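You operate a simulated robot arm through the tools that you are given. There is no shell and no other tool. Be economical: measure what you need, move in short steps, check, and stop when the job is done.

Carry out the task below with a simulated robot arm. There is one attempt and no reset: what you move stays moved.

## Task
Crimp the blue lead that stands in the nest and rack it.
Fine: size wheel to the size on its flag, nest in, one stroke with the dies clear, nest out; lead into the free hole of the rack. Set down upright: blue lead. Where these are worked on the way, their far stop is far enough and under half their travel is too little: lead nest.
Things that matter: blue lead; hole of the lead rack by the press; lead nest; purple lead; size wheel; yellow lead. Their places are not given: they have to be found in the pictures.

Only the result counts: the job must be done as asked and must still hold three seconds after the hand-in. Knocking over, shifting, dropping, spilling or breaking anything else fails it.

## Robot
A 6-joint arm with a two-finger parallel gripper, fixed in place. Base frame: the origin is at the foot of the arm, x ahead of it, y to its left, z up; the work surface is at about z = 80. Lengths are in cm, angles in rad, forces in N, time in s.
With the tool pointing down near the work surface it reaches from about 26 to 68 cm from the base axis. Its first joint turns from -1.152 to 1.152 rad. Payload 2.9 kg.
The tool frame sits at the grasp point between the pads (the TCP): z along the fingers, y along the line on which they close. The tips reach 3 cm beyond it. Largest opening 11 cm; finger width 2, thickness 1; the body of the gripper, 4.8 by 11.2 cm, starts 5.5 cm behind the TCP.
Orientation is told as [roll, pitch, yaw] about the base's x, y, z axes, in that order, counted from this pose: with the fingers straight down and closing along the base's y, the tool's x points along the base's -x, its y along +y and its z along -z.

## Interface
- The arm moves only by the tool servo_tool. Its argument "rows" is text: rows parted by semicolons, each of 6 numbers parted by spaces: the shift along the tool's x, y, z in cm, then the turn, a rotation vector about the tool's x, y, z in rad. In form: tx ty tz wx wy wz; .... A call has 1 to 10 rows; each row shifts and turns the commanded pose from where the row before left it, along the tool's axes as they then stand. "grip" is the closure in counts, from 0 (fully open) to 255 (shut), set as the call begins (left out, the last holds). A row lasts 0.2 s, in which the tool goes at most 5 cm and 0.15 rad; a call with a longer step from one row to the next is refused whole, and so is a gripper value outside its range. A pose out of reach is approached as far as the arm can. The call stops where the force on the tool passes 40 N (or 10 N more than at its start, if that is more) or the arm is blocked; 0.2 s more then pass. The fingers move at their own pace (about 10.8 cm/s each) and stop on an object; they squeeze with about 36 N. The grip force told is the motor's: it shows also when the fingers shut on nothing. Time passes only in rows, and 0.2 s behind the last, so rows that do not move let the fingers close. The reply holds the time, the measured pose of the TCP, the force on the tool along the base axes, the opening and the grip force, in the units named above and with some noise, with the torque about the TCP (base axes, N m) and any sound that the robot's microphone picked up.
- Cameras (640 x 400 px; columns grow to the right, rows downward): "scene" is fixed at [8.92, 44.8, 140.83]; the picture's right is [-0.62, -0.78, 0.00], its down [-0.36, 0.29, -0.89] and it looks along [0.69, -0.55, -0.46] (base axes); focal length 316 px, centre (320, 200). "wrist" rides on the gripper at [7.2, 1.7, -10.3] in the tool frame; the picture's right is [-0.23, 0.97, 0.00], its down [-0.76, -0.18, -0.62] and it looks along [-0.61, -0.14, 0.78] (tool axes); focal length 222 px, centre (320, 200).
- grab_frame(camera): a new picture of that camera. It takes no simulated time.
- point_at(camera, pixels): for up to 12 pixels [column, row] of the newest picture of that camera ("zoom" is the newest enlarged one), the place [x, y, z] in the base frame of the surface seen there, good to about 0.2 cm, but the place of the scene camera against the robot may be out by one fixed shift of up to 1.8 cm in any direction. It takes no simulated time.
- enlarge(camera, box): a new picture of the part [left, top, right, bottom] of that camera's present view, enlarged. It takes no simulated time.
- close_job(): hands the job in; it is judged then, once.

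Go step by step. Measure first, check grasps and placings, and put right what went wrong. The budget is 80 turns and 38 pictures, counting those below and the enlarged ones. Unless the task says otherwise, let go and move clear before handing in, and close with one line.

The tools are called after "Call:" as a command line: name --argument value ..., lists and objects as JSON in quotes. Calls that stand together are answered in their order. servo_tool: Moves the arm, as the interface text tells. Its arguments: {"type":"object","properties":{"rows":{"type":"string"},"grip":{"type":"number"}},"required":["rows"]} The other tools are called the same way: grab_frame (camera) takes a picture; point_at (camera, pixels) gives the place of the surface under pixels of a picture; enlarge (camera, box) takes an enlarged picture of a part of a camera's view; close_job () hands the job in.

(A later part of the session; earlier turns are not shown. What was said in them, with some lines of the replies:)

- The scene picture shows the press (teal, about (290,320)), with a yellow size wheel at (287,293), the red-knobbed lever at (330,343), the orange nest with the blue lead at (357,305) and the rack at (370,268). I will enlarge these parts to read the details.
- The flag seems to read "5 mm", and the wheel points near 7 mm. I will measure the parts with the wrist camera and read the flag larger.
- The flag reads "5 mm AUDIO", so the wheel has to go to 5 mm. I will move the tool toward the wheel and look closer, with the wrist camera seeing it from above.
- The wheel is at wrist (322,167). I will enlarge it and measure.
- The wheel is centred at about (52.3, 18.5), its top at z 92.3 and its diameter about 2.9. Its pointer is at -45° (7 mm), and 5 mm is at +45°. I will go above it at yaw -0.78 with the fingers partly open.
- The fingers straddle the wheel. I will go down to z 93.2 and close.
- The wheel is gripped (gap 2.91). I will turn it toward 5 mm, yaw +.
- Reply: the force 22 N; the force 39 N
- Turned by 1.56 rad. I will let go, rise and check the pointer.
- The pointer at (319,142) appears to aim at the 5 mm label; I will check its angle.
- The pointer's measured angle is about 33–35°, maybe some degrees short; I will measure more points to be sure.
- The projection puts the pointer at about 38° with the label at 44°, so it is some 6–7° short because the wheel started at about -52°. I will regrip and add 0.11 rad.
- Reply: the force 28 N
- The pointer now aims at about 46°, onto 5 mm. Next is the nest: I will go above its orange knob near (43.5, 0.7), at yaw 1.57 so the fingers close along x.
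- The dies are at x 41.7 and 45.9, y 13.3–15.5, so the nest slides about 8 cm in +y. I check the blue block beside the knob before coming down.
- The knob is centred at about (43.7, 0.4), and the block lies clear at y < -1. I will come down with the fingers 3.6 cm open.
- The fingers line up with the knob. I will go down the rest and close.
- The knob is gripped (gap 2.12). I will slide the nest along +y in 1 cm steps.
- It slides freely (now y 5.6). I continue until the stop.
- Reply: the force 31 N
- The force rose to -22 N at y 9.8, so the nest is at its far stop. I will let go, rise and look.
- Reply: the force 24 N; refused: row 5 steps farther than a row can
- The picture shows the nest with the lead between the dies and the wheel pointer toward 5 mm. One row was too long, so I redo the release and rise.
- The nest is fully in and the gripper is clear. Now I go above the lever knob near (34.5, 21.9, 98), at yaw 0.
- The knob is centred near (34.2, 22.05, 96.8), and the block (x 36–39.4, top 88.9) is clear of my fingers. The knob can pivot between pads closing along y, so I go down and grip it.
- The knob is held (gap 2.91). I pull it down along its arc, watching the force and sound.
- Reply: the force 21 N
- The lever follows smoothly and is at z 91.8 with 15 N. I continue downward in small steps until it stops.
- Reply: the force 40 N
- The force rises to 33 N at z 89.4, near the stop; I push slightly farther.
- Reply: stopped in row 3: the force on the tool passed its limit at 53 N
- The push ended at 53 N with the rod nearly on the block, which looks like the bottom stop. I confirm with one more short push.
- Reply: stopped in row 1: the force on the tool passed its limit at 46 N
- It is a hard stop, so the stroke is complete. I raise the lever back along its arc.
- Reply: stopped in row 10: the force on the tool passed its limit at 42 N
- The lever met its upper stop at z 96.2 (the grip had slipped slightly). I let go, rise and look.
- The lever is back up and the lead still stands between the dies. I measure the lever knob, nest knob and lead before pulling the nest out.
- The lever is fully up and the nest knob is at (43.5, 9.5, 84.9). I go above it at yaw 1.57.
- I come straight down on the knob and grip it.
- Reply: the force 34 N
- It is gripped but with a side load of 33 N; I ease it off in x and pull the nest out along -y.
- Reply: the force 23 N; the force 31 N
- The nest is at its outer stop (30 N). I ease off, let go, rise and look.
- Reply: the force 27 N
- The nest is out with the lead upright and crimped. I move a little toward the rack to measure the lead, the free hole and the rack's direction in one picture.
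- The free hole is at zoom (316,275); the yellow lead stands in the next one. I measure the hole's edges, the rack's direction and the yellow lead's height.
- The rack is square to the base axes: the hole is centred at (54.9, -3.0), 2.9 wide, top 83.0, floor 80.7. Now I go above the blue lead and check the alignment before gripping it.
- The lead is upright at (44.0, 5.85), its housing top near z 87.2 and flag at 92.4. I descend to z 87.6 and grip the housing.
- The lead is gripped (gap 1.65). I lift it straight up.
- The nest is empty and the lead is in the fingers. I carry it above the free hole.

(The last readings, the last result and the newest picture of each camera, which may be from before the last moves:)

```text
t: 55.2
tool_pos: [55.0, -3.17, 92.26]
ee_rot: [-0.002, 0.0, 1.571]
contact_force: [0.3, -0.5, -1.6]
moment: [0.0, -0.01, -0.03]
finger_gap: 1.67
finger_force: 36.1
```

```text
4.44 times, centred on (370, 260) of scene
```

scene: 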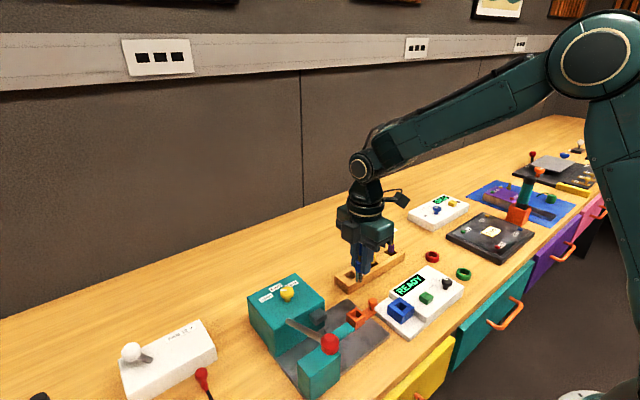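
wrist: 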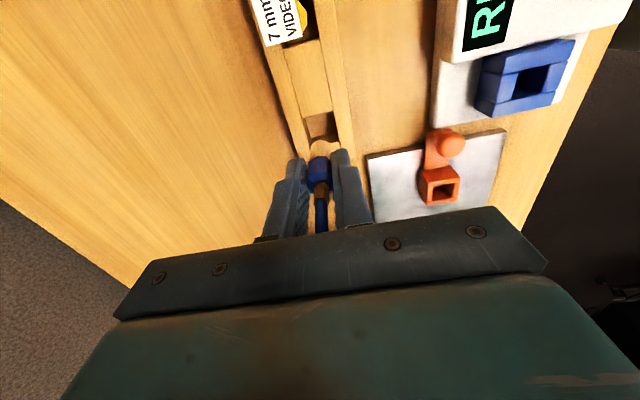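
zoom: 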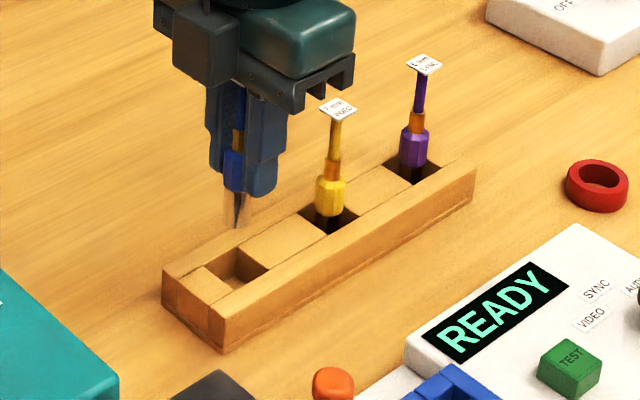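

The lead hangs upright over the free hole, with the yellow lead well clear. I lower it slowly.

Call:
servo_tool --rows "-0.1 0.05 1.5 0 0 0;0 0 1.5 0 0 0;0 0 1 0 0 0;0 0 0.7 0 0 0;0 0 0.5 0 0 0;0 0 0.3 0 0 0;0 0 0 0 0 0"

```text
t: 56.8
tool_pos: [54.94, -2.91, 86.71]
ee_rot: [-0.002, -0.002, 1.571]
contact_force: [0.9, 0.1, -0.7]
moment: [0.0, 0.01, 0.01]
finger_gap: 1.66
finger_force: 36.2
```

Call:
servo_tool --rows "0 0 0.15 0 0 0;0 0 0.15 0 0 0;0 0 0.1 0 0 0;0 0 0 0 0 0"

Call:
enlarge --camera "scene" --box '[310, 215, 430, 305]'

```text
t: 57.8
tool_pos: [54.87, -2.9, 86.37]
ee_rot: [-0.001, -0.001, 1.573]
contact_force: [-2.9, 2.5, 11.3]
moment: [0.13, 0.14, 0.03]
finger_gap: 1.68
finger_force: 35.9
```

```text
4.44 times, centred on (370, 260) of scene
```

zoom: 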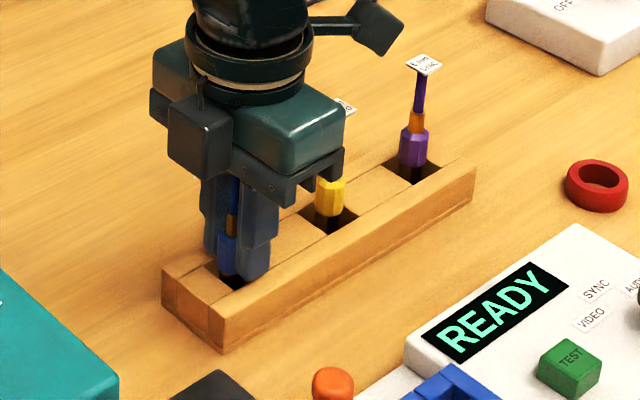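

The 11 N upward force at z 86.4 is just the expected depth, so the lead is seated in the hole. I ease off, open and rise straight.

Call:
servo_tool --rows "0 0 -0.1 0 0 0;0 0 0 0 0 0"

Call:
servo_tool --rows "0 0 0 0 0 0;0 0 0 0 0 0;0 0 0 0 0 0;0 0 -2 0 0 0;0 0 -4 0 0 0;0 0 -4 0 0 0;0 0 -5 0 0 0;0 0 -4 0 0 0;0 0 0 0 0 0" --grip 139

Call:
enlarge --camera "scene" --box '[240, 225, 430, 395]'

```text
t: 58.4
tool_pos: [54.91, -2.91, 86.4]
ee_rot: [0.001, 0.0, 1.571]
contact_force: [1.4, -0.1, 3.0]
moment: [0.03, -0.09, 0.03]
finger_gap: 1.65
finger_force: 35.8
```

```text
t: 60.4
tool_pos: [54.84, -2.99, 105.37]
ee_rot: [0.002, -0.001, 1.569]
contact_force: [0.5, -0.2, -0.1]
moment: [-0.04, 0.04, 0.0]
finger_gap: 5.03
finger_force: 0.1
```

```text
2.35 times, centred on (335, 310) of scene
```

zoom: 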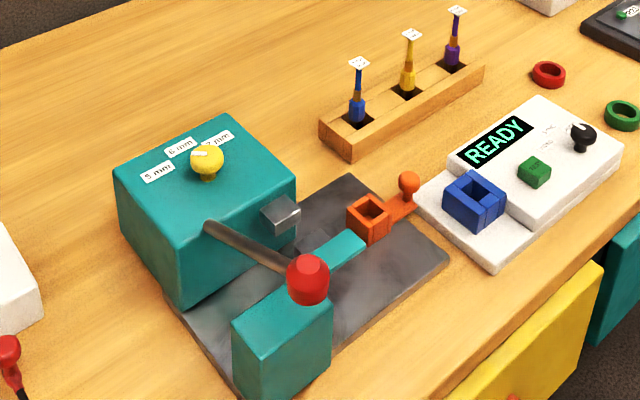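

The picture shows the blue lead upright in the rack at (357,95), the nest out and empty, the lever up and the gripper clear. I hand in.

Call:
close_job

```text
The job is handed in.
```

I've handed in the job. The size wheel is on 5 mm, the blue lead had one full stroke with the dies clear, the nest is back out, and the lead stands upright in the free rack hole. The microphone picked up no crimp sound, so the hard stop at the bottom of the stroke is my only sign that the crimp was made.
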